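You operate a simulated robot arm through the tools that you are given. There is no shell and no other tool. Be economical: measure what you need, move in short steps, check, and stop when the job is done.

Carry out the task below with a simulated robot arm. There is one attempt and no reset: what you move stays moved.

TASK
Gauge foam panel E-40 and put it in the green-banded tray if it reads 45 mm, else the red-banded tray.
Fine: the Good and Hold trays on the outfeed table; lift the gauge foot back up before you take the panel out.
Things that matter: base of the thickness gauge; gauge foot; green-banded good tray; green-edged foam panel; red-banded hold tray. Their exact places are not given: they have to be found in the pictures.

The check looks at the end state, three seconds after you hand in, the way a careful person would. Anything else that was tipped, shoved, dropped, spilled or broken makes it a failure.

THE ROBOT
A 7-joint arm with a two-finger parallel gripper on a trunk, on a base that drives. Base frame: it is fixed to the floor where the robot stands at the start and does not move with it; the origin is under the middle of the robot, x ahead of it, y to its left, z up. Readings come in mm, degrees, newtons and seconds.
With the tool pointing down near the work surface it reaches from about 380 to 880 mm from the robot's upright axis, wherever it stands. Its first joint turns from -166.0 to 166.0 degrees. Places, roughly: base of the thickness gauge [-1300, 700, 900]; gauge foot [-1300, 700, 1000]; green-banded good tray [500, 1100, 900]; red-banded hold tray [500, 1400, 900]. Payload 3.43 kg.
The TCP is the grasp point between the finger pads, 34 mm short of the fingertips. In the tool frame z runs along the fingers and y along their closing line. Largest opening 128 mm; finger width 24, thickness 12; the body of the gripper, 48 by 130 mm, starts 96 mm behind the TCP.
Orientation is told as [roll, pitch, yaw] about the base's x, y, z axes, in that order, counted from this pose: with the fingers straight down and closing along the base's y, the tool's x points along the base's -x, its y along +y and its z along -z.

THE INTERFACE
- The arm moves only by the tool apply_moves. Its argument "moves" is a list of rows, each an object (a shift or turn left out is 0, a gripper value left out holds the last) with "linear": the shift along the tool's x, y, z in units of 400 mm (1.0 is 400 mm), a list of three; "dr": the turn, a rotation vector about the tool's x, y, z in units of 90 degrees (1.0 is 90 degrees), a list of three; "gripper": the opening, from 0 (shut) to 1 (fully open). In form: [{"linear": [dx, dy, dz], "dr": [ax, ay, az], "gripper": gripper}, ...]. A call has 1 to 8 rows; each row is the pose to reach, as a shift and turn from the pose commanded when the call began, along the tool's axes at that moment. A call with a number of a shift or a turn outside -1 to 1 is refused whole. Rows are played at 5 a second. More than 50 mm and 8.6 degrees between two rows, or a gripper value outside its range, and nothing of the call is played. A pose out of reach is approached as far as the arm can. The call stops where the force on the tool passes 90 N (or 10 N more than at its start, if that is more) or the arm is blocked; 0.2 s more then pass. Each finger travels about 153 mm/s and halts on what it meets, pressing with about 41 N; the grip force reading is that of the motor and also rises with nothing between the fingers. The clock runs only during rows and for 0.2 s after the last one: add rows that repeat a pose to give the fingers time. The reply holds the time, the measured pose of the TCP, the force on the tool along the base axes, the opening and the grip force, in the units named above and with some noise, with the torque about the TCP (base axes, N m) and any sound that the robot's microphone picked up.
- Cameras (640 x 400 px; columns grow to the right, rows downward): "scene" is now at [154.4, 44.9, 1543.2]; the picture's right is [0.66, -0.75, 0.00], its down [-0.64, -0.57, -0.52] and it looks along [0.39, 0.34, -0.85] (base axes); focal length 294 px, centre (320, 200). "wrist" rides on the gripper at [76, -11, -160] in the tool frame; the picture's right is [0.15, 0.99, 0.00], its down [-0.88, 0.13, -0.46] and it looks along [-0.45, 0.07, 0.89] (tool axes); focal length 234 px, centre (320, 200).
- grab_frame(camera): a new picture of that camera. No time passes.
- steer(legs): drives the robot by 1 to 6 legs, each [ahead, turn to the left] in mm and degrees, along the robot's own axes; the way and the turn of a leg run together, so that a leg with both is an arc; at most 1500 mm and 180 degrees a leg. The arm and the cameras ride along, it lands a little off, and it stops where it bumps. It gives what a move gives.
- pan_tilt(pan, tilt): turns the head with the scene camera to pan (to the left, within 132 degrees either way) and tilt (down, from -29 to 69), counted from straight ahead of the robot. It gives what a move gives.
- pixel_to_xyz(camera, pixels): there is no depth. For up to 12 entries [column, row, z] of the newest picture of that camera ("zoom" is the newest enlarged one), the place [x, y] in the base frame at which the ray of that pixel passes the height z, good to about 2 mm. No time passes.
- zoom(camera, box): a new picture of the part [left, top, right, bottom] of that camera's present view, enlarged. No time passes.
- finish_job(): hands the job in; it is judged then, once.

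Keep the steps short. Do not move on a guess: measure, check each grasp and each placing, and mend mistakes. In all there are 80 turns and 48 pictures (those below and enlarged ones count). Leave the gripper open and the arm clear of the work at the hand-in unless told otherwise, and finish with a single line.

The tools are called after "Request:" by a JSON object that holds its "op" and its "data". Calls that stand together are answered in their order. apply_moves: Moves the arm, as the interface text tells. Its arguments: {"type":"object","properties":{"moves":{"type":"array","items":{"type":"object","properties":{"linear":{"type":"array","items":{"type":"number"}},"dr":{"type":"array","items":{"type":"number"}},"gripper":{"type":"number"}}}}},"required":["moves"]} The other tools are called the same way: steer (legs) drives the base; pan_tilt (pan, tilt) turns the head that bears the scene camera; grab_frame (camera) takes a picture; pixel_to_xyz (camera, pixels) gives the place at which the rays of pixels pass given heights; zoom (camera, box) takes an enlarged picture of a part of a camera's view; finish_job () hands the job in.

At the start:

```text
clock: 0.0
ee_pos: [206.8, 425.2, 1203.7]
tcp_rot: [-0.1, 0.1, 0.3]
force: [0.2, -0.7, -0.3]
ft_torque: [0.0, -0.01, 0.02]
finger_gap: 128.0
grasp_force: 0.0
robot x, y, heading: [0.7, 1.4, -0.1]
head pan, tilt: [41.6, 58.8]
```

scene: 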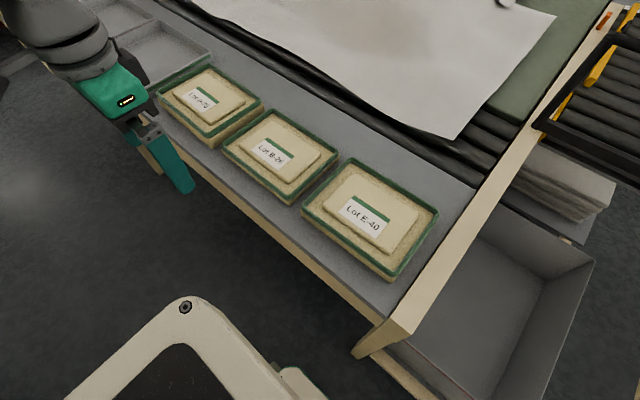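
wrist: 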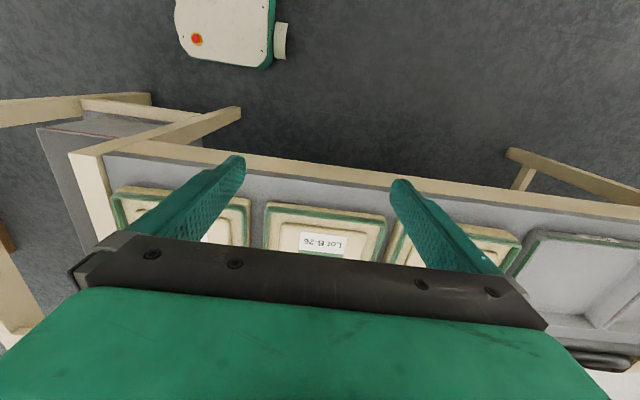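

I see three labelled, green-edged panels; the right one reads "Lot E-40" near (365,217). I'll zoom in to read the labels.

Request:
{"op": "zoom", "data": {"camera": "scene", "box": [140, 50, 460, 290]}}

Request:
{"op": "pixel_to_xyz", "data": {"camera": "scene", "pixels": [[302, 211, 900], [342, 159, 900], [438, 212, 900], [390, 280, 900], [323, 219, 900], [350, 171, 900], [419, 212, 900], [385, 255, 900], [302, 211, 850], [390, 280, 850]]}}

```text
1.67 times, centred on (300, 170) of scene
```

zoom: 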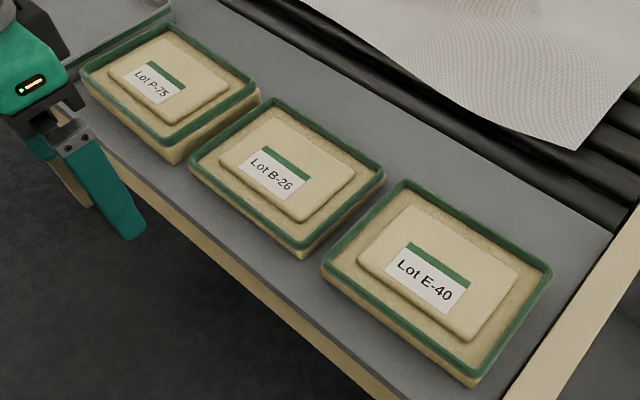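

```text
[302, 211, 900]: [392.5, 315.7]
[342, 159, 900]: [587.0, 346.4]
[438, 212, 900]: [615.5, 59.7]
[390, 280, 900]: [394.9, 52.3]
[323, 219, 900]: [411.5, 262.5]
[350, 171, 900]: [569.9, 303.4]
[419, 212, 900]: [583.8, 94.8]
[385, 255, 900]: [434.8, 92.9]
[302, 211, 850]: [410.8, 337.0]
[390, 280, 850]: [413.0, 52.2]
```

I'll triangulate the height using the B-26 label, which both cameras see.

Request:
{"op": "pixel_to_xyz", "data": {"camera": "scene", "pixels": [[271, 154, 700], [271, 154, 800], [271, 154, 900], [271, 154, 1000]]}}

Request:
{"op": "pixel_to_xyz", "data": {"camera": "wrist", "pixels": [[322, 243, 700], [322, 243, 800], [322, 243, 900], [322, 243, 1000], [265, 203, 900], [385, 217, 900]]}}

Request:
{"op": "pan_tilt", "data": {"pan": 90, "tilt": 30}}

Request:
{"op": "grab_frame", "data": {"camera": "scene"}}

```text
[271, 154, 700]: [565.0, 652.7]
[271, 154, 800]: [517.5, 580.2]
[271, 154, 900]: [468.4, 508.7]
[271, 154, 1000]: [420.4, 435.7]
```

```text
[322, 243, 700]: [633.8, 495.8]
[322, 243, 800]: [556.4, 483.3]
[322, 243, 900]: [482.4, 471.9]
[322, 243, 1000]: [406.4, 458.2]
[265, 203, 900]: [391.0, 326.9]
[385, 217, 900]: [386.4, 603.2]
```

```text
clock: 1.2
ee_pos: [206.6, 423.6, 1203.8]
tcp_rot: [0.0, 0.0, 0.4]
force: [0.4, -0.2, 0.5]
ft_torque: [0.0, 0.01, 0.04]
finger_gap: 127.9
grasp_force: 0.0
robot x, y, heading: [-0.5, 2.7, -0.1]
head pan, tilt: [90.0, 30.0]
```

```text
44 pictures are left
```

scene: 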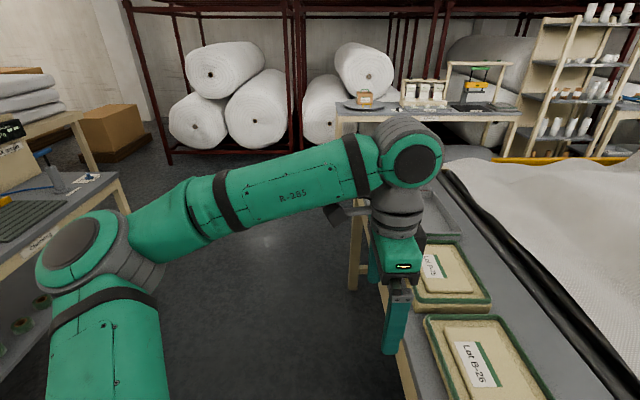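

Panel labels sit at about z 965. Next I'll look back toward the gauge, then closely at E-40.

Request:
{"op": "pan_tilt", "data": {"pan": 132, "tilt": 25}}

Request:
{"op": "grab_frame", "data": {"camera": "scene"}}

Request:
{"op": "pan_tilt", "data": {"pan": 15, "tilt": 50}}

Request:
{"op": "grab_frame", "data": {"camera": "scene"}}

```text
clock: 2.2
ee_pos: [206.2, 424.8, 1204.2]
tcp_rot: [-0.1, -0.1, 0.3]
force: [-0.2, -1.5, 0.3]
ft_torque: [0.01, 0.03, -0.04]
finger_gap: 127.8
grasp_force: 0.1
robot x, y, heading: [0.1, 0.3, -0.2]
head pan, tilt: [131.8, 25.0]
```

```text
43 pictures are left
```

scene: 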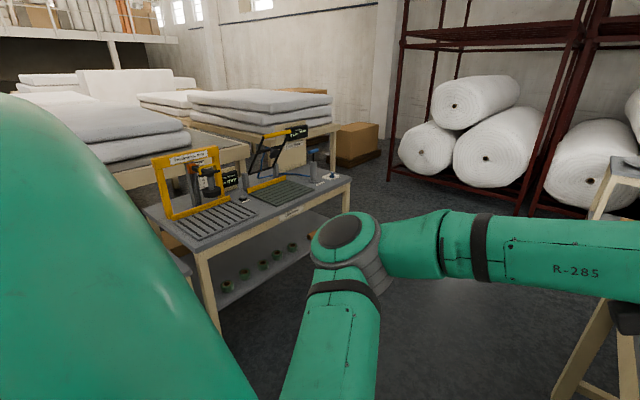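

```text
clock: 4.2
ee_pos: [206.5, 423.9, 1204.3]
tcp_rot: [0.0, 0.0, 0.3]
force: [-0.7, 1.2, 0.8]
ft_torque: [0.0, 0.03, 0.02]
finger_gap: 128.2
grasp_force: 0.1
robot x, y, heading: [-1.1, -4.0, 0.2]
head pan, tilt: [15.0, 50.0]
```

```text
42 pictures are left
```

scene: 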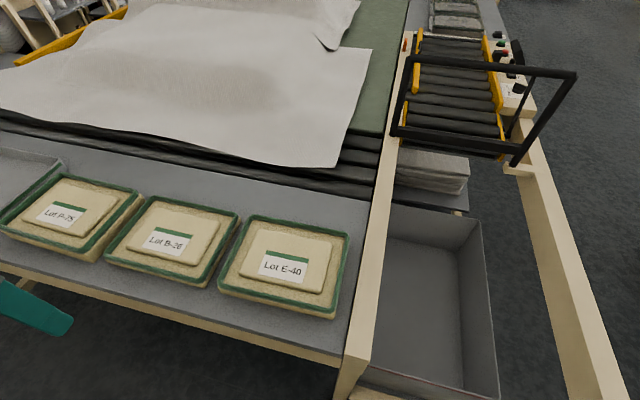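

I'll zoom in on E-40 to understand its shape.

Request:
{"op": "zoom", "data": {"camera": "scene", "box": [200, 195, 370, 335]}}

Request:
{"op": "pixel_to_xyz", "data": {"camera": "zoom", "pixels": [[300, 200, 930]]}}

```text
2.86 times, centred on (285, 265) of scene
```

zoom: 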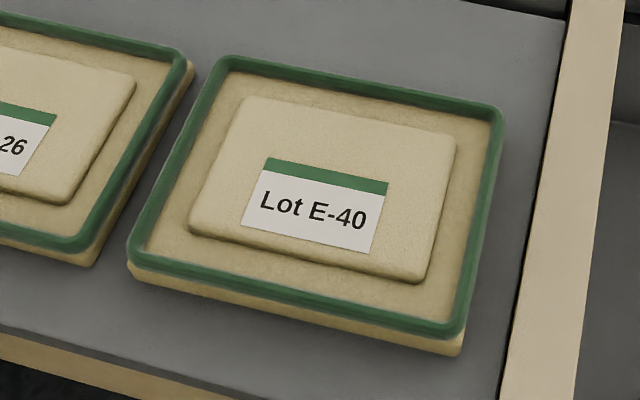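

```text
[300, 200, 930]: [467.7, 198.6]
```

Now I'll get the rim corner rays in this view, to triangulate against view 1.

Request:
{"op": "pixel_to_xyz", "data": {"camera": "zoom", "pixels": [[222, 58, 900], [503, 110, 900], [455, 336, 900], [129, 262, 900], [222, 58, 1000], [503, 110, 1000], [455, 336, 1000], [129, 262, 1000], [242, 97, 900], [456, 139, 900], [415, 283, 900], [190, 228, 900]]}}

```text
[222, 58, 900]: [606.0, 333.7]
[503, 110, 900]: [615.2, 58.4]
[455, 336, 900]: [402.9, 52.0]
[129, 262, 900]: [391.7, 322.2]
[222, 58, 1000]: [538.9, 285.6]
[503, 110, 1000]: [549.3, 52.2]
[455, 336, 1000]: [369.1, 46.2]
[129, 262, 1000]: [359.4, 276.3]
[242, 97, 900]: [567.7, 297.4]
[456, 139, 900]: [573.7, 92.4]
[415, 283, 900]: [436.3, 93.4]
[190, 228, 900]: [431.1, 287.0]
```

The panel is a stepped board about 200×250 mm with a raised pad. To find a grip I need precise dimensions, so I'll move the wrist camera over it at the same safe height.

Request:
{"op": "apply_moves", "data": {"moves": [{"linear": [-0.03, -0.1, 0]}, {"linear": [-0.06, -0.2, 0]}, {"linear": [-0.09, -0.3, 0]}, {"linear": [-0.12, -0.4, 0]}, {"linear": [-0.15, -0.5, 0]}, {"linear": [-0.18, -0.6, 0]}, {"linear": [-0.18, -0.6, 0]}]}}

Request:
{"op": "grab_frame", "data": {"camera": "wrist"}}

```text
clock: 5.8
ee_pos: [281.2, 183.0, 1205.3]
tcp_rot: [0.0, 0.0, 0.2]
force: [0.2, -0.1, 0.3]
ft_torque: [0.03, 0.0, 0.01]
finger_gap: 128.0
grasp_force: 0.1
robot x, y, heading: [-2.1, 1.7, -0.1]
head pan, tilt: [15.0, 50.0]
```

```text
40 pictures are left
```

wrist: 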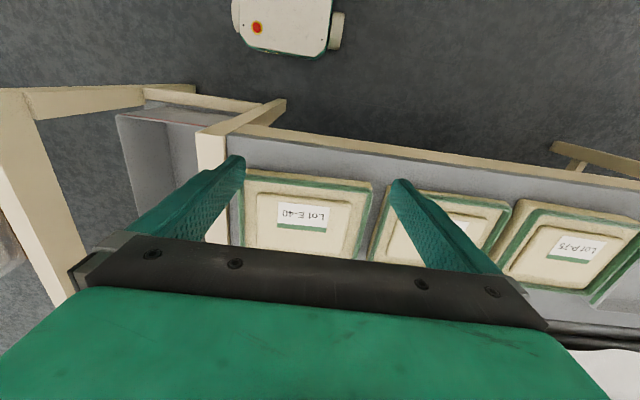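

The panel is partly hidden behind the gripper. Moving forward (+x) brings it up the image.

Request:
{"op": "apply_moves", "data": {"moves": [{"linear": [-0.1, 0, 0]}, {"linear": [-0.2, 0.02, 0]}, {"linear": [-0.3, 0.03, 0]}, {"linear": [-0.4, 0.03, 0]}, {"linear": [-0.4, 0.03, 0]}]}}

Request:
{"op": "grab_frame", "data": {"camera": "wrist"}}

```text
clock: 7.0
ee_pos: [441.6, 198.6, 1203.9]
tcp_rot: [0.0, 0.1, 0.2]
force: [0.3, 0.4, 0.0]
ft_torque: [-0.02, 0.02, 0.01]
finger_gap: 128.1
grasp_force: 0.0
robot x, y, heading: [0.1, 1.6, -0.0]
head pan, tilt: [15.0, 50.0]
```

```text
39 pictures are left
```

wrist: 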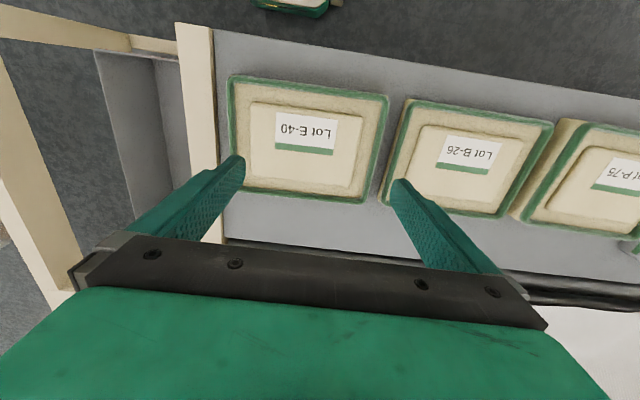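

Request:
{"op": "zoom", "data": {"camera": "wrist", "box": [200, 30, 420, 230]}}

Request:
{"op": "zoom", "data": {"camera": "scene", "box": [200, 195, 370, 335]}}

```text
2.00 times, centred on (310, 130) of wrist
```

zoom: 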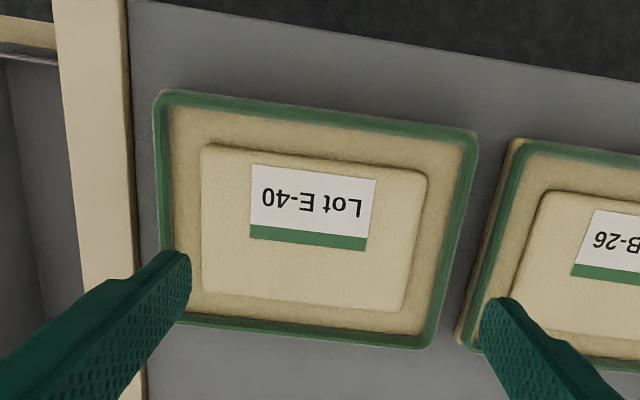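

```text
2.86 times, centred on (285, 265) of scene
```

zoom: 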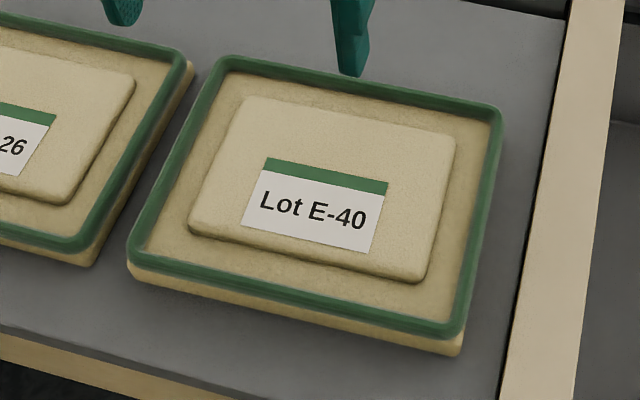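

I'll match rim corners and label corners in both views at two heights each.

Request:
{"op": "pixel_to_xyz", "data": {"camera": "wrist", "pixels": [[229, 75, 900], [389, 99, 900], [365, 205, 900], [275, 112, 900], [338, 120, 900], [334, 156, 900], [229, 75, 1000], [389, 99, 1000], [365, 205, 1000], [275, 112, 1000], [338, 120, 1000], [334, 156, 1000]]}}

Request:
{"op": "pixel_to_xyz", "data": {"camera": "zoom", "pixels": [[460, 334, 900], [129, 262, 900], [222, 58, 900], [375, 255, 900], [240, 224, 900], [267, 158, 900], [460, 334, 1000], [129, 262, 1000], [222, 58, 1000], [375, 255, 1000], [240, 224, 1000], [267, 158, 1000]]}}

```text
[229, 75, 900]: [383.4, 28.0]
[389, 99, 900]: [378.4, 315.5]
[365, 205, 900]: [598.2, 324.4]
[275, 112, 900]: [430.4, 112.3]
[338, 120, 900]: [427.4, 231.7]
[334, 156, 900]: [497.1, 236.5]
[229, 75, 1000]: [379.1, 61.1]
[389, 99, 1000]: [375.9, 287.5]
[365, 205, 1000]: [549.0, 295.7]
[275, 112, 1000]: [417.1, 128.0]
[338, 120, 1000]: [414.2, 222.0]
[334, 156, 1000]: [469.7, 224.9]
```

```text
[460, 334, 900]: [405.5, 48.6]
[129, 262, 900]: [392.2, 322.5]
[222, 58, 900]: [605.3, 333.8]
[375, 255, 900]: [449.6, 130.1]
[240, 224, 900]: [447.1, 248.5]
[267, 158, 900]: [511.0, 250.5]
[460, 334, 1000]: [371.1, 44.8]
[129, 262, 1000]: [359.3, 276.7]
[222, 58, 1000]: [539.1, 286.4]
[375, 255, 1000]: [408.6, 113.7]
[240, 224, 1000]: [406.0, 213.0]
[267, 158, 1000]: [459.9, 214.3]
```

Rim height comes out at about z 948 and the label at about z 962. Next are the pad corners and the table front edge.

Request:
{"op": "pixel_to_xyz", "data": {"camera": "wrist", "pixels": [[251, 101.5, 960], [364, 116, 960], [352, 186, 960], [251, 173, 960], [229, 75, 948], [389, 99, 948], [365, 205, 948], [220, 30, 910], [430, 65, 910], [389, 101, 910], [225, 238, 910]]}}

Request:
{"op": "pixel_to_xyz", "data": {"camera": "zoom", "pixels": [[242, 97, 960], [456, 139, 960], [415, 283, 960], [190, 228, 960], [460, 356, 910], [128, 275, 910], [0, 328, 910], [130, 372, 910], [567, 20, 910], [500, 398, 910]]}}

```text
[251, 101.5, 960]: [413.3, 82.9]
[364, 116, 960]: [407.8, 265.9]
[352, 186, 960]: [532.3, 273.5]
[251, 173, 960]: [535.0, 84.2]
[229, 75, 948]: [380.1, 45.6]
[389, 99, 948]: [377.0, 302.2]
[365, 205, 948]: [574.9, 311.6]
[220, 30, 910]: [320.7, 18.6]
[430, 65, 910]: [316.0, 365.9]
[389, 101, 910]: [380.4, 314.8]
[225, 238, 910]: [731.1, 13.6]
```

```text
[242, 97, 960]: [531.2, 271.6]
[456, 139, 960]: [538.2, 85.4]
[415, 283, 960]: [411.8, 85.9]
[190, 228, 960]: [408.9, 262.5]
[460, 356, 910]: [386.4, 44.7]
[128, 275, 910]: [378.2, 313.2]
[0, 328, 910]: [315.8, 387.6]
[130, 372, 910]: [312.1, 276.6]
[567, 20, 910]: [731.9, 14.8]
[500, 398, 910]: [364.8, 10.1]
```

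The two views agree. The pad spans x 410–535 and y 84–268 with its top at about 960; the board is 380–575 by 45–312; the table front edge is at x≈318. The ~125 mm pad is only just inside the 128 mm opening. Before choosing a grip I'll look at the gauge, so I'll turn in place to face it.

Request:
{"op": "steer", "data": {"legs": [[0, 150]]}}

Request:
{"op": "pan_tilt", "data": {"pan": 0, "tilt": 25}}

Request:
{"op": "grab_frame", "data": {"camera": "scene"}}

```text
clock: 12.4
ee_pos: [-353.9, 333.9, 1204.0]
tcp_rot: [0.1, 0.0, 113.1]
force: [0.5, 0.6, -1.1]
ft_torque: [-0.08, 0.05, -0.01]
finger_gap: 128.0
grasp_force: 0.0
robot x, y, heading: [1.9, -0.7, 109.2]
head pan, tilt: [15.0, 50.0]
stopped in leg 1: the robot was blocked; the commanded pose is now the measured one
```

```text
clock: 13.3
ee_pos: [-353.3, 333.7, 1204.0]
tcp_rot: [0.0, 0.0, 113.0]
force: [0.2, -0.3, 0.4]
ft_torque: [-0.02, -0.04, 0.02]
finger_gap: 127.9
grasp_force: 0.1
robot x, y, heading: [0.1, 1.0, 109.2]
head pan, tilt: [0.0, 25.0]
```

```text
36 pictures are left
```

scene: 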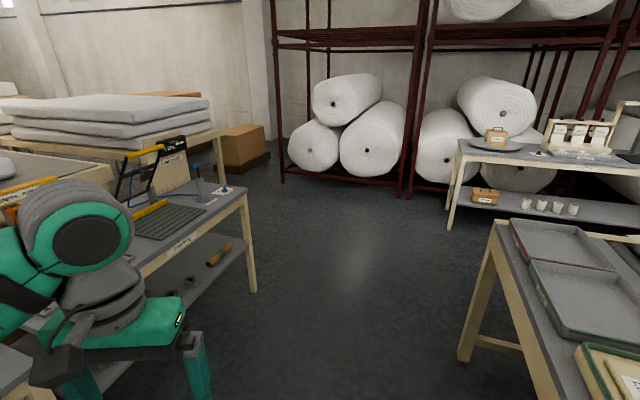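

The turn was blocked at 109°. I need to see what was touched.

Request:
{"op": "pan_tilt", "data": {"pan": 40, "tilt": 35}}

Request:
{"op": "grab_frame", "data": {"camera": "scene"}}

Request:
{"op": "grab_frame", "data": {"camera": "wrist"}}

```text
clock: 14.4
ee_pos: [-352.3, 334.5, 1205.0]
tcp_rot: [0.0, 0.1, 113.0]
force: [-0.3, 0.8, -0.1]
ft_torque: [-0.01, 0.03, 0.02]
finger_gap: 127.9
grasp_force: 0.1
robot x, y, heading: [-0.2, 1.7, 109.3]
head pan, tilt: [40.0, 35.0]
```

```text
35 pictures are left
```

scene: 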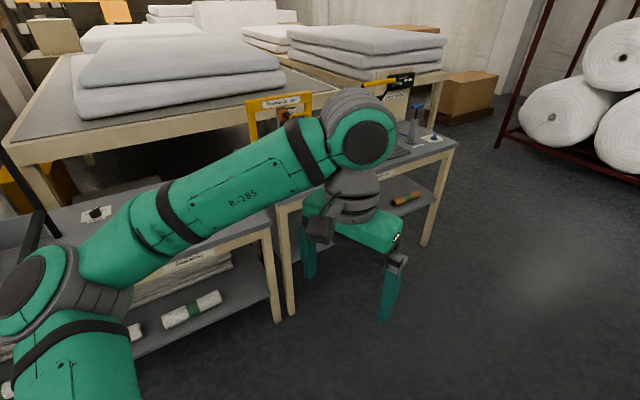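

```text
34 pictures are left
```

wrist: 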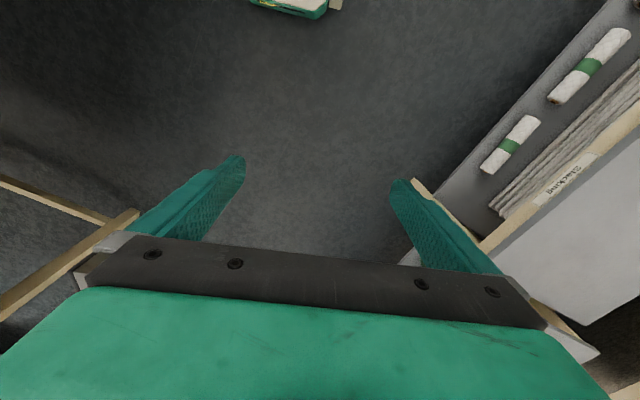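

The arm shoulder seems close to a black frame at the left edge. I'll look there.

Request:
{"op": "pan_tilt", "data": {"pan": 85, "tilt": 35}}

Request:
{"op": "grab_frame", "data": {"camera": "scene"}}

```text
clock: 15.5
ee_pos: [-351.0, 335.1, 1204.2]
tcp_rot: [0.1, 0.0, 112.9]
force: [-0.8, 0.3, 0.3]
ft_torque: [0.01, -0.02, 0.02]
finger_gap: 128.0
grasp_force: 0.1
robot x, y, heading: [-1.8, 5.1, 109.4]
head pan, tilt: [85.0, 35.0]
```

```text
33 pictures are left
```

scene: 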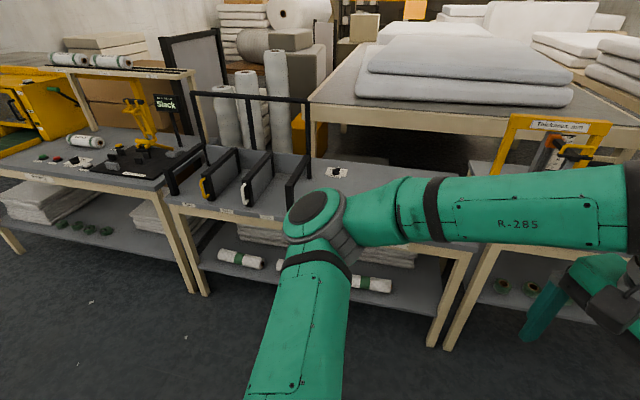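

Request:
{"op": "pixel_to_xyz", "data": {"camera": "scene", "pixels": [[200, 210, 900], [460, 250, 900], [480, 250, 900], [300, 205, 900], [310, 100, 1100], [300, 205, 920], [600, 265, 900], [320, 215, 1200], [190, 92, 1100], [160, 185, 900]]}}

Request:
{"op": "zoom", "data": {"camera": "scene", "box": [160, 70, 400, 270]}}

```text
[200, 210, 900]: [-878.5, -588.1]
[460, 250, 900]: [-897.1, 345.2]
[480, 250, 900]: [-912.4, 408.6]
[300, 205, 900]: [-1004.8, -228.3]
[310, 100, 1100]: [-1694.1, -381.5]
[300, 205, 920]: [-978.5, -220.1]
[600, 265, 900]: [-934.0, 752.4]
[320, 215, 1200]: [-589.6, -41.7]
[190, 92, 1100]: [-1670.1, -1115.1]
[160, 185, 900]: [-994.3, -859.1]
```

```text
2.00 times, centred on (280, 170) of scene
```

zoom: 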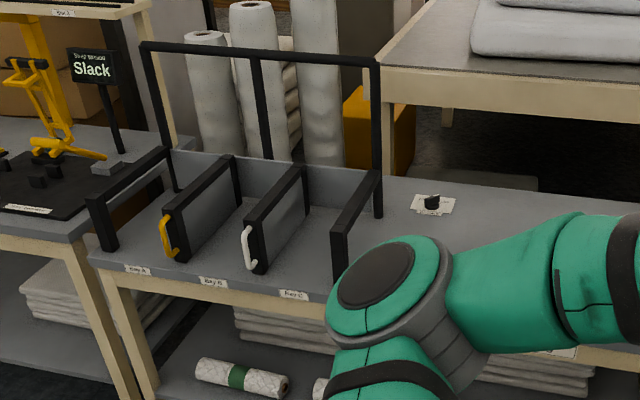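

Nothing near the arm. It is probably a base corner against the infeed table. I'll look down on the right side.

Request:
{"op": "pan_tilt", "data": {"pan": -100, "tilt": 60}}

Request:
{"op": "grab_frame", "data": {"camera": "scene"}}

```text
clock: 18.2
ee_pos: [-352.7, 334.2, 1202.9]
tcp_rot: [0.2, 0.0, 112.8]
force: [0.9, -0.2, -0.3]
ft_torque: [-0.01, 0.01, -0.04]
finger_gap: 128.1
grasp_force: 0.0
robot x, y, heading: [0.0, 4.6, 109.7]
head pan, tilt: [-100.0, 60.0]
```

```text
31 pictures are left
```

scene: 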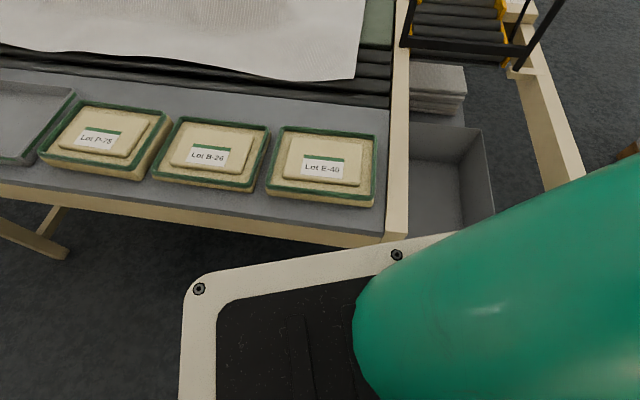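

Confirmed: the base's rear corner is touching the wooden beam at (400,250). I'll drive ahead, away from it, then turn to face the gauge.

Request:
{"op": "steer", "data": {"legs": [[700, 0], [0, 70]]}}

Request:
{"op": "pan_tilt", "data": {"pan": -8, "tilt": 32}}

Request:
{"op": "grab_frame", "data": {"camera": "scene"}}

```text
clock: 25.6
ee_pos: [-663.6, 454.3, 1204.1]
tcp_rot: [0.1, -0.1, -177.5]
force: [0.1, 0.6, 0.7]
ft_torque: [0.0, 0.01, -0.01]
finger_gap: 127.8
grasp_force: 0.0
robot x, y, heading: [-227.8, 665.2, 179.2]
head pan, tilt: [-100.0, 60.0]
```

```text
clock: 27.2
ee_pos: [-664.6, 455.9, 1203.6]
tcp_rot: [0.1, 0.1, -177.6]
force: [-0.1, 0.7, 0.1]
ft_torque: [0.02, 0.01, 0.01]
finger_gap: 127.8
grasp_force: 0.0
robot x, y, heading: [-229.8, 669.6, 179.4]
head pan, tilt: [-8.0, 32.0]
```

```text
30 pictures are left
```

scene: 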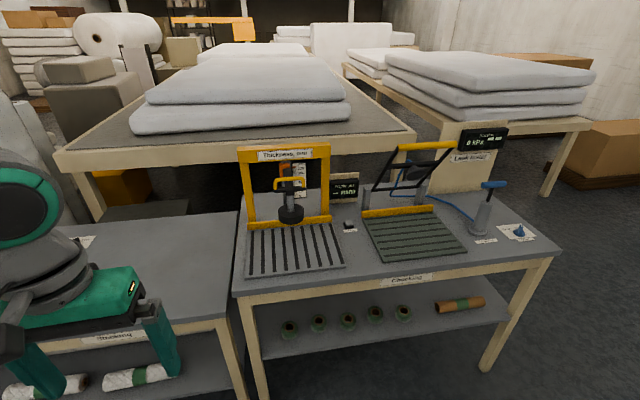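

Both devices are visible. The left one is labelled "Thickness mm". I'll zoom in on it.

Request:
{"op": "zoom", "data": {"camera": "scene", "box": [225, 130, 385, 285]}}

Request:
{"op": "pixel_to_xyz", "data": {"camera": "scene", "pixels": [[248, 232, 930], [333, 224, 930], [343, 268, 930], [245, 280, 930], [236, 290, 905], [548, 250, 905], [291, 214, 1000], [239, 150, 1200], [327, 145, 1200], [291, 184, 1080], [245, 223, 930], [320, 216, 930]]}}

```text
2.58 times, centred on (305, 208) of scene
```

zoom: 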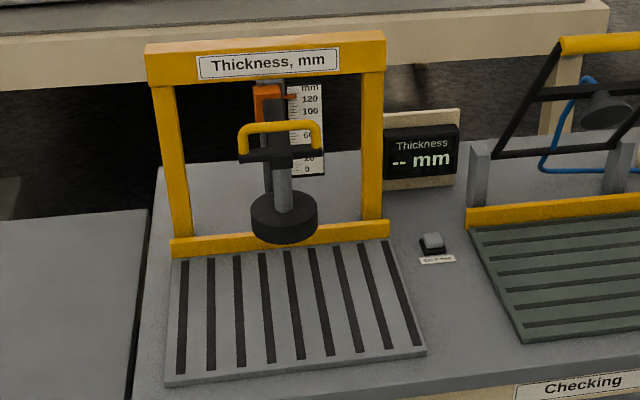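

```text
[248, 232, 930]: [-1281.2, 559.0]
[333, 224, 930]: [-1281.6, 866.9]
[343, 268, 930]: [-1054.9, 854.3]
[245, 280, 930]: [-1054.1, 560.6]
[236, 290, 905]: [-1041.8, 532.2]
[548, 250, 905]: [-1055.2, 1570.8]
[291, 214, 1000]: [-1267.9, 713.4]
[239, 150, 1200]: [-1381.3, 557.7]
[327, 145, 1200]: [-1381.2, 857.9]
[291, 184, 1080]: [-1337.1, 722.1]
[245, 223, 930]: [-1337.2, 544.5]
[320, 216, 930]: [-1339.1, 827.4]
```

The thickness gauge has a slotted plate spanning about x −1281…−1055, y 558…860, and the foot hangs over its centre with a yellow handle above. Looking again at the pad, its top is only about 116 mm wide, so I can grip it from above near one end and keep the gripper clear of the foot. I'll drive back to E-40 along a path that avoids pivoting close to the table.

Request:
{"op": "steer", "data": {"legs": [[0, 111], [510, 0], [0, 70]]}}

```text
clock: 38.9
ee_pos: [378.6, 400.0, 1202.3]
tcp_rot: [0.0, 0.0, 3.3]
force: [0.3, -0.8, -0.2]
ft_torque: [0.01, 0.01, -0.02]
finger_gap: 127.8
grasp_force: 0.0
robot x, y, heading: [-54.0, 181.0, 0.1]
head pan, tilt: [-8.0, 32.0]
```

I'm in place at (−54,181) with heading 0. I'll turn the wrist so the fingers close along x, with the camera on the +y side.

Request:
{"op": "apply_moves", "data": {"moves": [{"dr": [0, 0, 0.09]}, {"dr": [0, 0, 0.18]}, {"dr": [0, 0, 0.27]}, {"dr": [0, 0, 0.36]}, {"dr": [0, 0, 0.45]}, {"dr": [0, 0, 0.54]}, {"dr": [0, 0, 0.63]}, {"dr": [0, 0, 0.72]}]}}

Request:
{"op": "apply_moves", "data": {"moves": [{"dr": [0, 0, 0.08]}, {"dr": [0, 0, 0.16]}, {"dr": [0, 0, 0.24]}, {"dr": [0, 0, 0.31]}, {"dr": [0, 0, 0.31]}]}}

```text
clock: 40.7
ee_pos: [377.7, 400.4, 1202.6]
tcp_rot: [0.1, 0.1, -61.6]
force: [0.1, -0.9, 1.0]
ft_torque: [-0.02, -0.01, 0.01]
finger_gap: 128.1
grasp_force: 0.0
robot x, y, heading: [-54.8, 181.7, -0.3]
head pan, tilt: [-8.0, 32.0]
```

```text
clock: 41.9
ee_pos: [379.6, 400.6, 1203.6]
tcp_rot: [0.0, 0.1, -89.5]
force: [0.2, 0.1, -0.2]
ft_torque: [0.0, -0.02, -0.01]
finger_gap: 127.9
grasp_force: 0.1
robot x, y, heading: [-52.2, 180.6, 0.1]
head pan, tilt: [-8.0, 32.0]
```

The tool's x is now base +y and its y is base +x. Moving over the pad's +y end and partway down, then I'll check with the wrist camera.

Request:
{"op": "apply_moves", "data": {"moves": [{"linear": [-0.1, 0.06, 0]}, {"linear": [-0.2, 0.12, 0]}, {"linear": [-0.3, 0.18, 0]}, {"linear": [-0.395, 0.244, 0]}, {"linear": [-0.395, 0.244, 0.1]}, {"linear": [-0.395, 0.244, 0.2]}, {"linear": [-0.395, 0.244, 0.28]}, {"linear": [-0.395, 0.244, 0.28]}]}}

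Request:
{"op": "grab_frame", "data": {"camera": "wrist"}}

Request:
{"op": "pan_tilt", "data": {"pan": 0, "tilt": 55}}

Request:
{"op": "grab_frame", "data": {"camera": "scene"}}

```text
clock: 43.7
ee_pos: [478.3, 244.4, 1090.8]
tcp_rot: [0.0, 0.1, -89.4]
force: [-0.1, 0.4, -0.9]
ft_torque: [-0.03, 0.0, 0.02]
finger_gap: 128.0
grasp_force: 0.0
robot x, y, heading: [-48.9, 179.8, 0.2]
head pan, tilt: [-8.0, 32.0]
```

```text
28 pictures are left
```

wrist: 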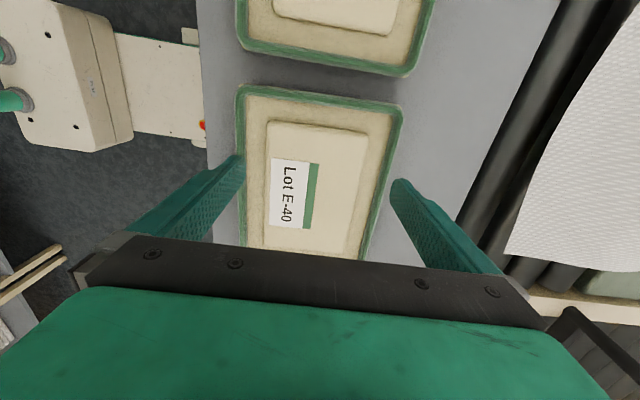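

```text
clock: 44.6
ee_pos: [476.7, 244.2, 1089.7]
tcp_rot: [0.0, 0.1, -89.5]
force: [0.0, 0.9, -0.2]
ft_torque: [0.02, 0.01, -0.01]
finger_gap: 128.0
grasp_force: 0.0
robot x, y, heading: [-54.9, 183.0, -0.2]
head pan, tilt: [0.0, 55.0]
```

```text
27 pictures are left
```

scene: 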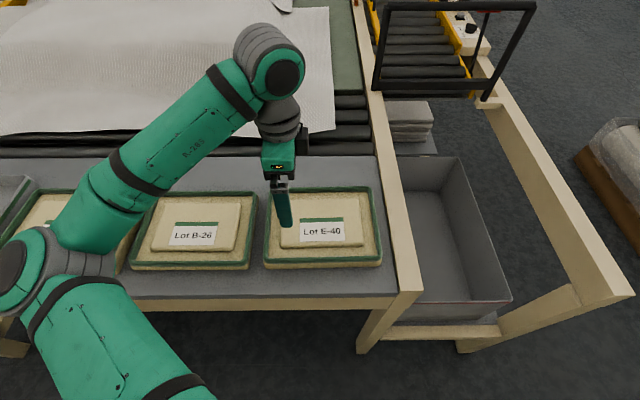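

Request:
{"op": "pixel_to_xyz", "data": {"camera": "wrist", "pixels": [[267, 122, 958], [369, 133, 958], [264, 200, 945], [362, 220, 958], [264, 200, 958], [275, 157, 958], [318, 163, 958], [303, 229, 958], [240, 90, 948], [400, 108, 948]]}}

Request:
{"op": "zoom", "data": {"camera": "wrist", "box": [220, 70, 420, 260]}}

```text
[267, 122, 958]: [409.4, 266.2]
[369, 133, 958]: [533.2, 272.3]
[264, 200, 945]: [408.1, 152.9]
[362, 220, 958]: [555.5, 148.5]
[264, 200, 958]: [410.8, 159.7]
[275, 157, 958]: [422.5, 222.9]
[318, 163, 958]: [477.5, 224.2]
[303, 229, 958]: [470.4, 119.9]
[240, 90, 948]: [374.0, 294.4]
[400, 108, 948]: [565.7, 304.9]
```

```text
2.11 times, centred on (320, 165) of wrist
```

zoom: 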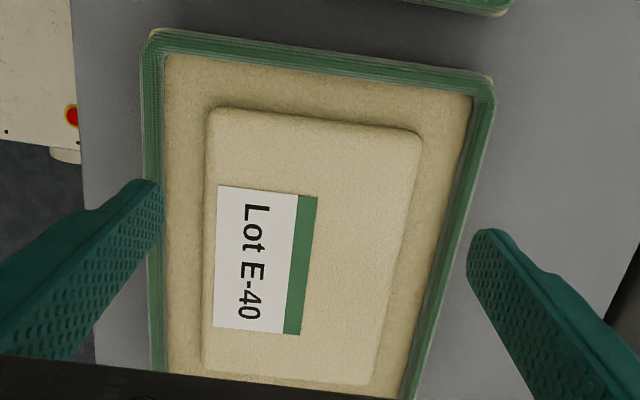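

Pad centre on the grip line is x≈472 and the panel is turned about +2°. Correcting both and descending until the fingertips are just above the pad top.

Request:
{"op": "apply_moves", "data": {"moves": [{"linear": [0, -0.0125, 0.08], "dr": [0, 0, -0.016]}, {"linear": [0, -0.0125, 0.16], "dr": [0, 0, -0.016]}, {"linear": [0, -0.0125, 0.21], "dr": [0, 0, -0.016]}, {"linear": [0, -0.0125, 0.21], "dr": [0, 0, -0.016]}]}}

Request:
{"op": "zoom", "data": {"camera": "wrist", "box": [180, 100, 460, 275]}}

Request:
{"op": "zoom", "data": {"camera": "scene", "box": [220, 150, 400, 280]}}

```text
clock: 45.6
ee_pos: [472.3, 244.4, 1005.8]
tcp_rot: [0.0, 0.1, -88.1]
force: [-0.7, -0.6, 0.0]
ft_torque: [-0.01, 0.0, -0.01]
finger_gap: 128.3
grasp_force: 0.1
robot x, y, heading: [-54.1, 176.9, 0.1]
head pan, tilt: [0.0, 55.0]
```

```text
2.29 times, centred on (320, 188) of wrist
```

zoom: 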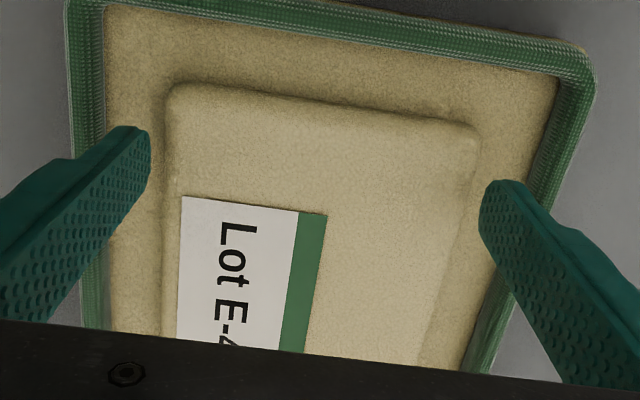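

```text
3.08 times, centred on (310, 215) of scene
```

zoom: 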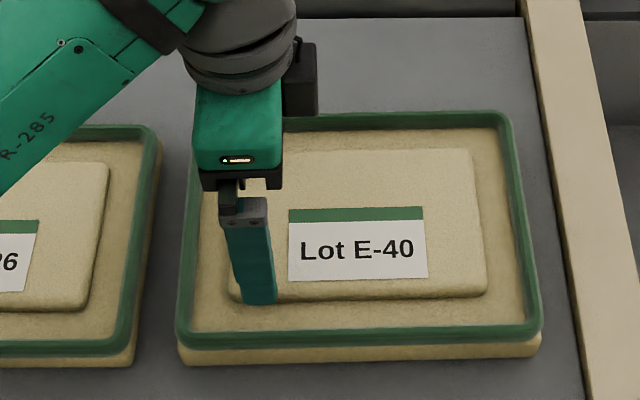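

Both fingertips straddle the pad with clearance on each side. Lowering further and watching the force.

Request:
{"op": "apply_moves", "data": {"moves": [{"linear": [0, 0, 0.02]}, {"linear": [0, 0, 0.035]}, {"linear": [0, 0, 0.05]}, {"linear": [0, 0, 0.05]}]}}

Request:
{"op": "zoom", "data": {"camera": "scene", "box": [240, 170, 400, 280]}}

```text
clock: 46.6
ee_pos: [473.4, 244.1, 985.6]
tcp_rot: [0.0, 0.0, -88.0]
force: [-0.2, -0.6, -0.4]
ft_torque: [-0.03, 0.04, -0.03]
finger_gap: 128.1
grasp_force: 0.1
robot x, y, heading: [-50.2, 179.0, 0.1]
head pan, tilt: [0.0, 55.0]
```

```text
3.64 times, centred on (320, 225) of scene
```

zoom: 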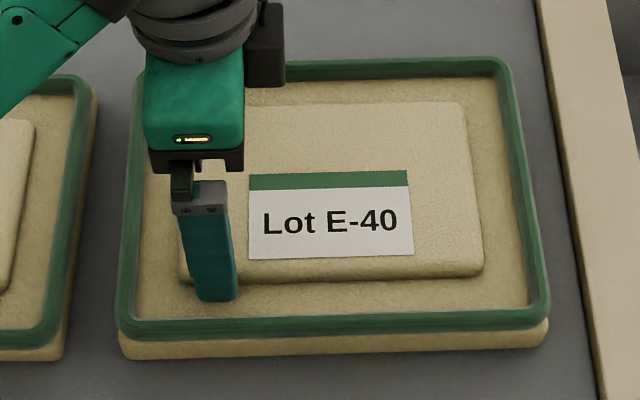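

No contact yet at tip z≈951. Lowering in small steps.

Request:
{"op": "apply_moves", "data": {"moves": [{"linear": [0, 0, 0.0075]}, {"linear": [0, 0, 0.0125]}, {"linear": [0, 0, 0.0125]}]}}

Request:
{"op": "apply_moves", "data": {"moves": [{"linear": [0, 0, 0.005]}, {"linear": [0, 0, 0.01]}, {"linear": [0, 0, 0.01]}]}}

```text
clock: 47.4
ee_pos: [472.4, 244.5, 985.3]
tcp_rot: [0.3, 0.2, -88.0]
force: [1.8, -1.8, 70.1]
ft_torque: [-0.28, 4.0, -0.25]
finger_gap: 128.4
grasp_force: 0.1
robot x, y, heading: [-52.7, 179.9, -0.0]
head pan, tilt: [0.0, 55.0]
```

```text
clock: 47.8
ee_pos: [473.5, 243.5, 984.3]
tcp_rot: [0.3, 0.1, -88.1]
force: [-7.1, -3.1, 24.8]
ft_torque: [-0.25, 1.97, 0.19]
finger_gap: 127.9
grasp_force: 0.1
robot x, y, heading: [-54.1, 177.7, -0.2]
head pan, tilt: [0.0, 55.0]
stopped in row 1: the force on the tool passed its limit at 96 N (the readings are from after the stop); the commanded pose is now the measured one
```

The fingertips are on the board at tip z≈951. Raising 2 mm and closing on the pad.

Request:
{"op": "apply_moves", "data": {"moves": [{"linear": [0, 0, -0.006]}, {"linear": [0, 0, -0.006], "gripper": 0.5}, {"linear": [0, 0, -0.006], "gripper": 0.5}, {"linear": [0, 0, -0.006], "gripper": 0.5}, {"linear": [0, 0, -0.006], "gripper": 0.5}]}}

```text
clock: 49.0
ee_pos: [474.0, 245.1, 986.0]
tcp_rot: [0.3, -0.1, -88.0]
force: [0.3, -1.0, 1.1]
ft_torque: [0.05, 0.02, 0.02]
finger_gap: 127.2
grasp_force: 40.6
robot x, y, heading: [-48.8, 178.2, -0.2]
head pan, tilt: [0.0, 55.0]
```

The grip reads 40.6 N at 127.2 mm, so the fingers met the pad straight away. Test lift of 30 mm, then look.

Request:
{"op": "apply_moves", "data": {"moves": [{"linear": [0, 0, -0.02]}, {"linear": [0, 0, -0.05]}, {"linear": [0, 0, -0.08]}, {"linear": [0, 0, -0.08]}, {"linear": [0, 0, -0.08]}]}}

Request:
{"op": "zoom", "data": {"camera": "scene", "box": [220, 140, 420, 290]}}

```text
clock: 50.2
ee_pos: [474.3, 243.5, 1019.0]
tcp_rot: [0.4, 0.1, -88.1]
force: [-0.6, 0.2, -0.5]
ft_torque: [0.03, 0.04, -0.01]
finger_gap: 127.0
grasp_force: 41.5
robot x, y, heading: [-50.3, 180.4, -0.2]
head pan, tilt: [0.0, 55.0]
```

```text
2.67 times, centred on (320, 215) of scene
```

zoom: 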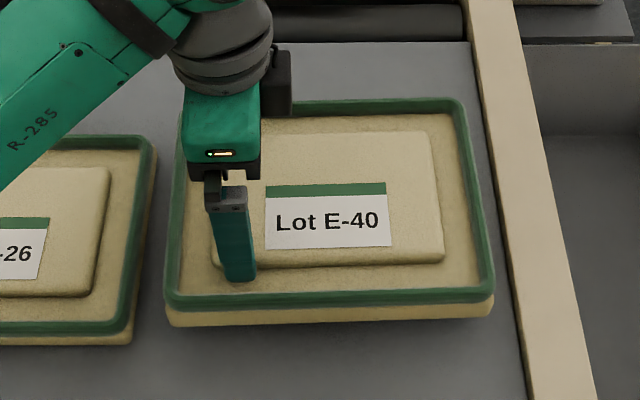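

E-40 is held level, and its shadow has moved off the table. Lifting to about z 1150.

Request:
{"op": "apply_moves", "data": {"moves": [{"linear": [0, 0, -0.07]}, {"linear": [0, 0, -0.14]}, {"linear": [0, 0, -0.21]}, {"linear": [0, 0, -0.28]}, {"linear": [0, 0, -0.34]}, {"linear": [0, 0, -0.34]}]}}

Request:
{"op": "steer", "data": {"legs": [[-250, 0], [0, 90]]}}

Request:
{"op": "grab_frame", "data": {"camera": "scene"}}

```text
clock: 51.6
ee_pos: [473.3, 244.4, 1153.9]
tcp_rot: [0.3, -0.1, -88.0]
force: [-0.4, 0.5, -0.7]
ft_torque: [0.04, 0.0, 0.03]
finger_gap: 126.9
grasp_force: 41.3
robot x, y, heading: [-54.4, 180.8, 0.0]
head pan, tilt: [0.0, 55.0]
```

```text
clock: 57.9
ee_pos: [-389.6, 702.8, 1154.7]
tcp_rot: [0.3, 0.0, 4.2]
force: [-0.1, -0.7, -1.0]
ft_torque: [-0.02, 0.04, 0.01]
finger_gap: 127.2
grasp_force: 41.6
robot x, y, heading: [-301.4, 183.5, 92.3]
head pan, tilt: [0.0, 55.0]
```

```text
21 pictures are left
```

scene: 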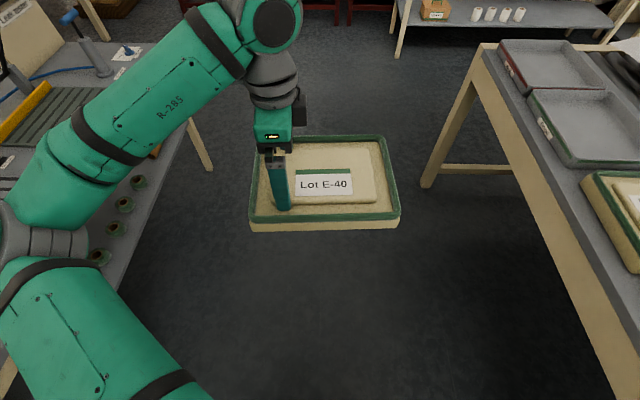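

The panel hangs level in the grip. On the outfeed end I see the green-banded tray nearer and the red-banded tray farther. Driving on to the gauge and facing it.

Request:
{"op": "steer", "data": {"legs": [[520, 0], [0, 88]]}}

Request:
{"op": "apply_moves", "data": {"moves": [{"dr": [0, 0, -0.09]}, {"dr": [0, 0, -0.18]}, {"dr": [0, 0, -0.27]}, {"dr": [0, 0, -0.36]}, {"dr": [0, 0, -0.45]}, {"dr": [0, 0, -0.54]}, {"dr": [0, 0, -0.63]}, {"dr": [0, 0, -0.72]}]}}

```text
clock: 65.0
ee_pos: [-851.6, 644.8, 1153.9]
tcp_rot: [0.2, -0.1, 90.5]
force: [0.2, -0.4, -0.7]
ft_torque: [-0.05, 0.0, -0.02]
finger_gap: 127.0
grasp_force: 41.2
robot x, y, heading: [-326.7, 696.9, 178.9]
head pan, tilt: [0.0, 55.0]
```

```text
clock: 66.8
ee_pos: [-851.6, 645.4, 1153.6]
tcp_rot: [0.1, -0.1, 155.6]
force: [-0.1, -0.3, 0.0]
ft_torque: [-0.02, -0.06, -0.01]
finger_gap: 126.8
grasp_force: 40.9
robot x, y, heading: [-320.6, 697.5, 178.4]
head pan, tilt: [0.0, 55.0]
```

Request:
{"op": "apply_moves", "data": {"moves": [{"dr": [0, 0, -0.09]}, {"dr": [0, 0, -0.18]}, {"dr": [0, 0, -0.271]}, {"dr": [0, 0, -0.271]}]}}

Request:
{"op": "pan_tilt", "data": {"pan": 0, "tilt": 40}}

Request:
{"op": "grab_frame", "data": {"camera": "scene"}}

```text
clock: 67.8
ee_pos: [-851.7, 645.3, 1155.5]
tcp_rot: [0.0, -0.2, 179.9]
force: [-0.6, -0.3, -0.5]
ft_torque: [-0.02, -0.04, 0.0]
finger_gap: 127.1
grasp_force: 40.7
robot x, y, heading: [-323.8, 695.4, 178.5]
head pan, tilt: [0.0, 55.0]
```

```text
clock: 68.6
ee_pos: [-850.8, 645.2, 1153.9]
tcp_rot: [0.1, -0.2, 179.8]
force: [-0.1, -0.4, -1.0]
ft_torque: [-0.01, -0.06, 0.02]
finger_gap: 127.1
grasp_force: 41.3
robot x, y, heading: [-325.6, 696.3, 178.9]
head pan, tilt: [0.0, 40.0]
```

```text
20 pictures are left
```

scene: 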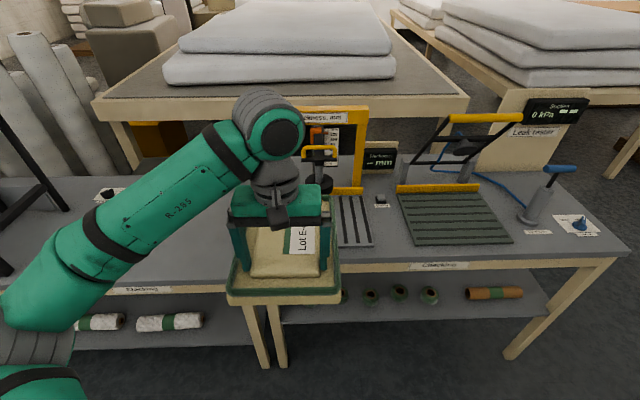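

Request:
{"op": "zoom", "data": {"camera": "scene", "box": [220, 95, 420, 255]}}

```text
2.50 times, centred on (320, 175) of scene
```

zoom: 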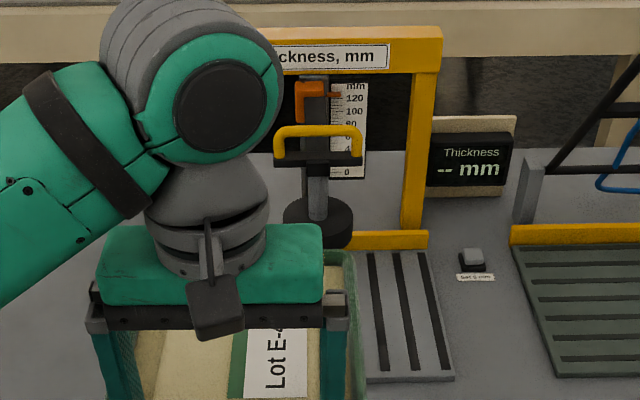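

Request:
{"op": "pixel_to_xyz", "data": {"camera": "zoom", "pixels": [[318, 213, 1000], [318, 213, 1100], [318, 130, 1100], [318, 130, 1000], [353, 222, 1000], [353, 222, 1050], [277, 130, 1150], [362, 130, 1150], [430, 250, 920], [455, 377, 920], [410, 235, 920], [440, 30, 1250]]}}

```text
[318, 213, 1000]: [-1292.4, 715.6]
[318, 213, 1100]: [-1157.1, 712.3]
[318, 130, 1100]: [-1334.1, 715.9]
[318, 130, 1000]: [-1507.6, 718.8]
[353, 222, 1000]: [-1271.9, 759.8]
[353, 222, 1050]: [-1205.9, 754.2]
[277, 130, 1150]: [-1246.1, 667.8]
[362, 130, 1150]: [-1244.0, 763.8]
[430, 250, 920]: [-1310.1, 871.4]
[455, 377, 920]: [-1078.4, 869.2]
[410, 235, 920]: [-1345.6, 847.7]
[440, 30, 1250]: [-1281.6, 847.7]
```

The foot is at y≈713. I'll shift the panel to that y and lower it, while still in front of the bench, so it can pass under the raised foot.

Request:
{"op": "apply_moves", "data": {"moves": [{"linear": [0, -0.085, 0]}, {"linear": [0, -0.17, 0]}, {"linear": [0, -0.17, 0.1]}, {"linear": [0, -0.17, 0.2]}, {"linear": [0, -0.17, 0.28]}, {"linear": [0, -0.17, 0.335]}, {"linear": [0, -0.17, 0.335]}]}}

Request:
{"op": "grab_frame", "data": {"camera": "scene"}}

```text
clock: 70.2
ee_pos: [-851.8, 712.8, 1021.0]
tcp_rot: [-0.1, -0.1, 179.8]
force: [0.0, -0.1, -0.6]
ft_torque: [0.0, -0.06, 0.04]
finger_gap: 126.7
grasp_force: 40.7
robot x, y, heading: [-325.5, 696.7, 178.9]
head pan, tilt: [0.0, 40.0]
```

```text
18 pictures are left
```

scene: 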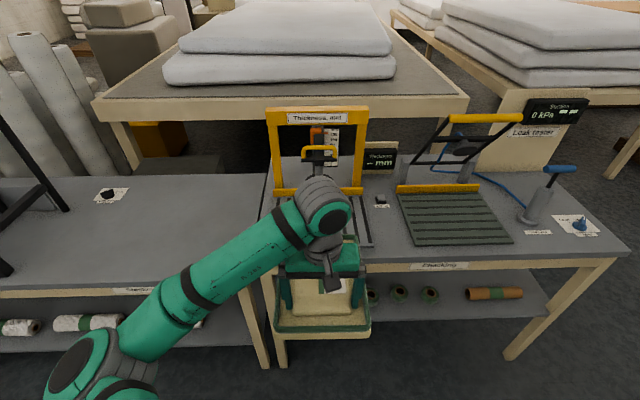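

The panel is lined up with the gauge frame, and its underside should be at about 947, above the bench. Driving ahead 150 mm and checking.

Request:
{"op": "steer", "data": {"legs": [[150, 0]]}}

Request:
{"op": "grab_frame", "data": {"camera": "scene"}}

Request:
{"op": "grab_frame", "data": {"camera": "wrist"}}

```text
clock: 71.6
ee_pos: [-1002.7, 715.2, 1020.2]
tcp_rot: [-0.1, -0.3, 179.8]
force: [0.2, -0.2, -0.4]
ft_torque: [0.01, -0.04, 0.03]
finger_gap: 126.9
grasp_force: 41.2
robot x, y, heading: [-476.2, 697.2, 178.5]
head pan, tilt: [0.0, 40.0]
```

```text
17 pictures are left
```

scene: 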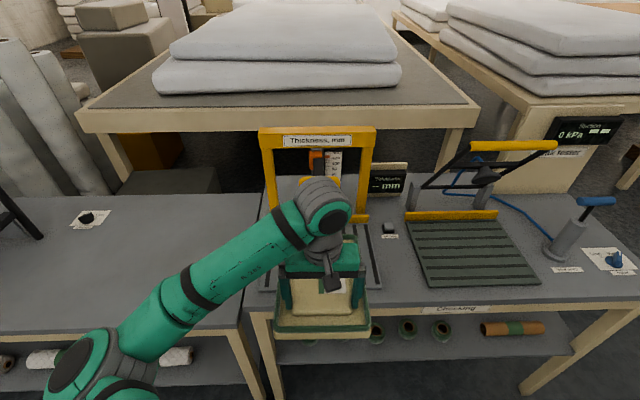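

```text
16 pictures are left
```

wrist: 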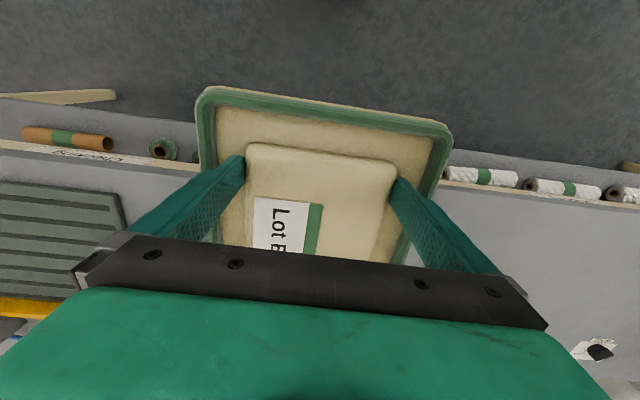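

Request:
{"op": "pixel_to_xyz", "data": {"camera": "scene", "pixels": [[380, 288, 920], [370, 222, 920], [380, 288, 1000], [370, 222, 1000], [316, 160, 1100], [316, 160, 1150], [316, 137, 1200], [375, 130, 1200]]}}

```text
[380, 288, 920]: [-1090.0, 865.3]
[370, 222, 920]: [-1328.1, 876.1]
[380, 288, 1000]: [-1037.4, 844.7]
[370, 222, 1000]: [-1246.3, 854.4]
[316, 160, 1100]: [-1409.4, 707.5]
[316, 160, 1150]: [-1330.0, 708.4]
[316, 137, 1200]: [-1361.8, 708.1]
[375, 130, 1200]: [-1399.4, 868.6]
```

Triangulating across the 150 mm drive puts the plate top at about z 860, spanning x −1387…−1128, with the foot near x −1257 and its bottom near z 990. The panel has to go in lower, so I'll lower to TCP z 955 first.

Request:
{"op": "apply_moves", "data": {"moves": [{"linear": [0, 0, 0.08]}, {"linear": [0, 0, 0.1625]}, {"linear": [0, 0, 0.1625]}]}}

Request:
{"op": "apply_moves", "data": {"moves": [{"linear": [-0.09, 0, 0]}, {"linear": [-0.18, 0, 0]}, {"linear": [-0.27, 0, 0]}, {"linear": [-0.335, 0, 0]}, {"linear": [-0.335, 0, 0]}]}}

Request:
{"op": "grab_frame", "data": {"camera": "wrist"}}

```text
clock: 72.4
ee_pos: [-1002.2, 714.3, 954.9]
tcp_rot: [0.1, -0.4, 179.8]
force: [-0.6, 0.3, -1.7]
ft_torque: [0.0, -0.04, 0.03]
finger_gap: 127.0
grasp_force: 40.8
robot x, y, heading: [-474.4, 701.7, 178.7]
head pan, tilt: [0.0, 40.0]
```

```text
clock: 73.6
ee_pos: [-1136.8, 714.5, 955.8]
tcp_rot: [0.0, -0.4, 179.8]
force: [1.3, 0.9, -0.5]
ft_torque: [0.0, -0.03, -0.04]
finger_gap: 127.2
grasp_force: 40.7
robot x, y, heading: [-475.1, 703.6, 178.8]
head pan, tilt: [0.0, 40.0]
```

```text
15 pictures are left
```

wrist: 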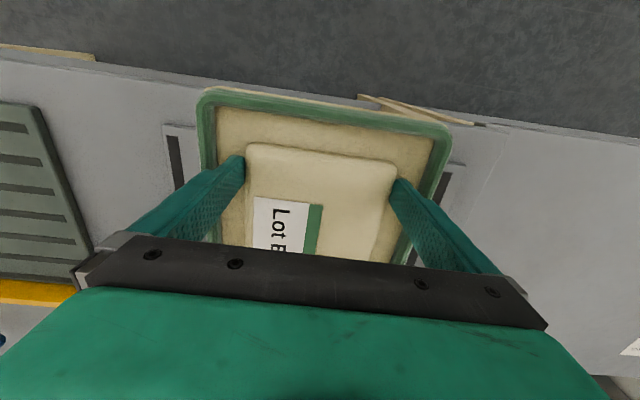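

The plate's front corners show on both sides of the panel, at (164,124) and (466,163).

Request:
{"op": "pixel_to_xyz", "data": {"camera": "wrist", "pixels": [[164, 124, 862], [466, 163, 862], [164, 124, 900], [466, 163, 900], [198, 90, 915], [452, 128, 915]]}}

Request:
{"op": "apply_moves", "data": {"moves": [{"linear": [0, 0, 0.0125]}, {"linear": [0, 0, 0.0125]}]}}

```text
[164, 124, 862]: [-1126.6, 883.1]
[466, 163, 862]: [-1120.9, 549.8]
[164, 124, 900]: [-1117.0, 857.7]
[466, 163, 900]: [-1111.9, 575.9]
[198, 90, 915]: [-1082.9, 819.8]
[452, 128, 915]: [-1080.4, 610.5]
```

```text
clock: 74.2
ee_pos: [-1136.1, 716.1, 950.5]
tcp_rot: [0.0, -0.2, 179.8]
force: [0.6, 0.6, -0.9]
ft_torque: [-0.01, -0.05, 0.03]
finger_gap: 126.9
grasp_force: 41.1
robot x, y, heading: [-471.5, 699.9, 178.8]
head pan, tilt: [0.0, 40.0]
```

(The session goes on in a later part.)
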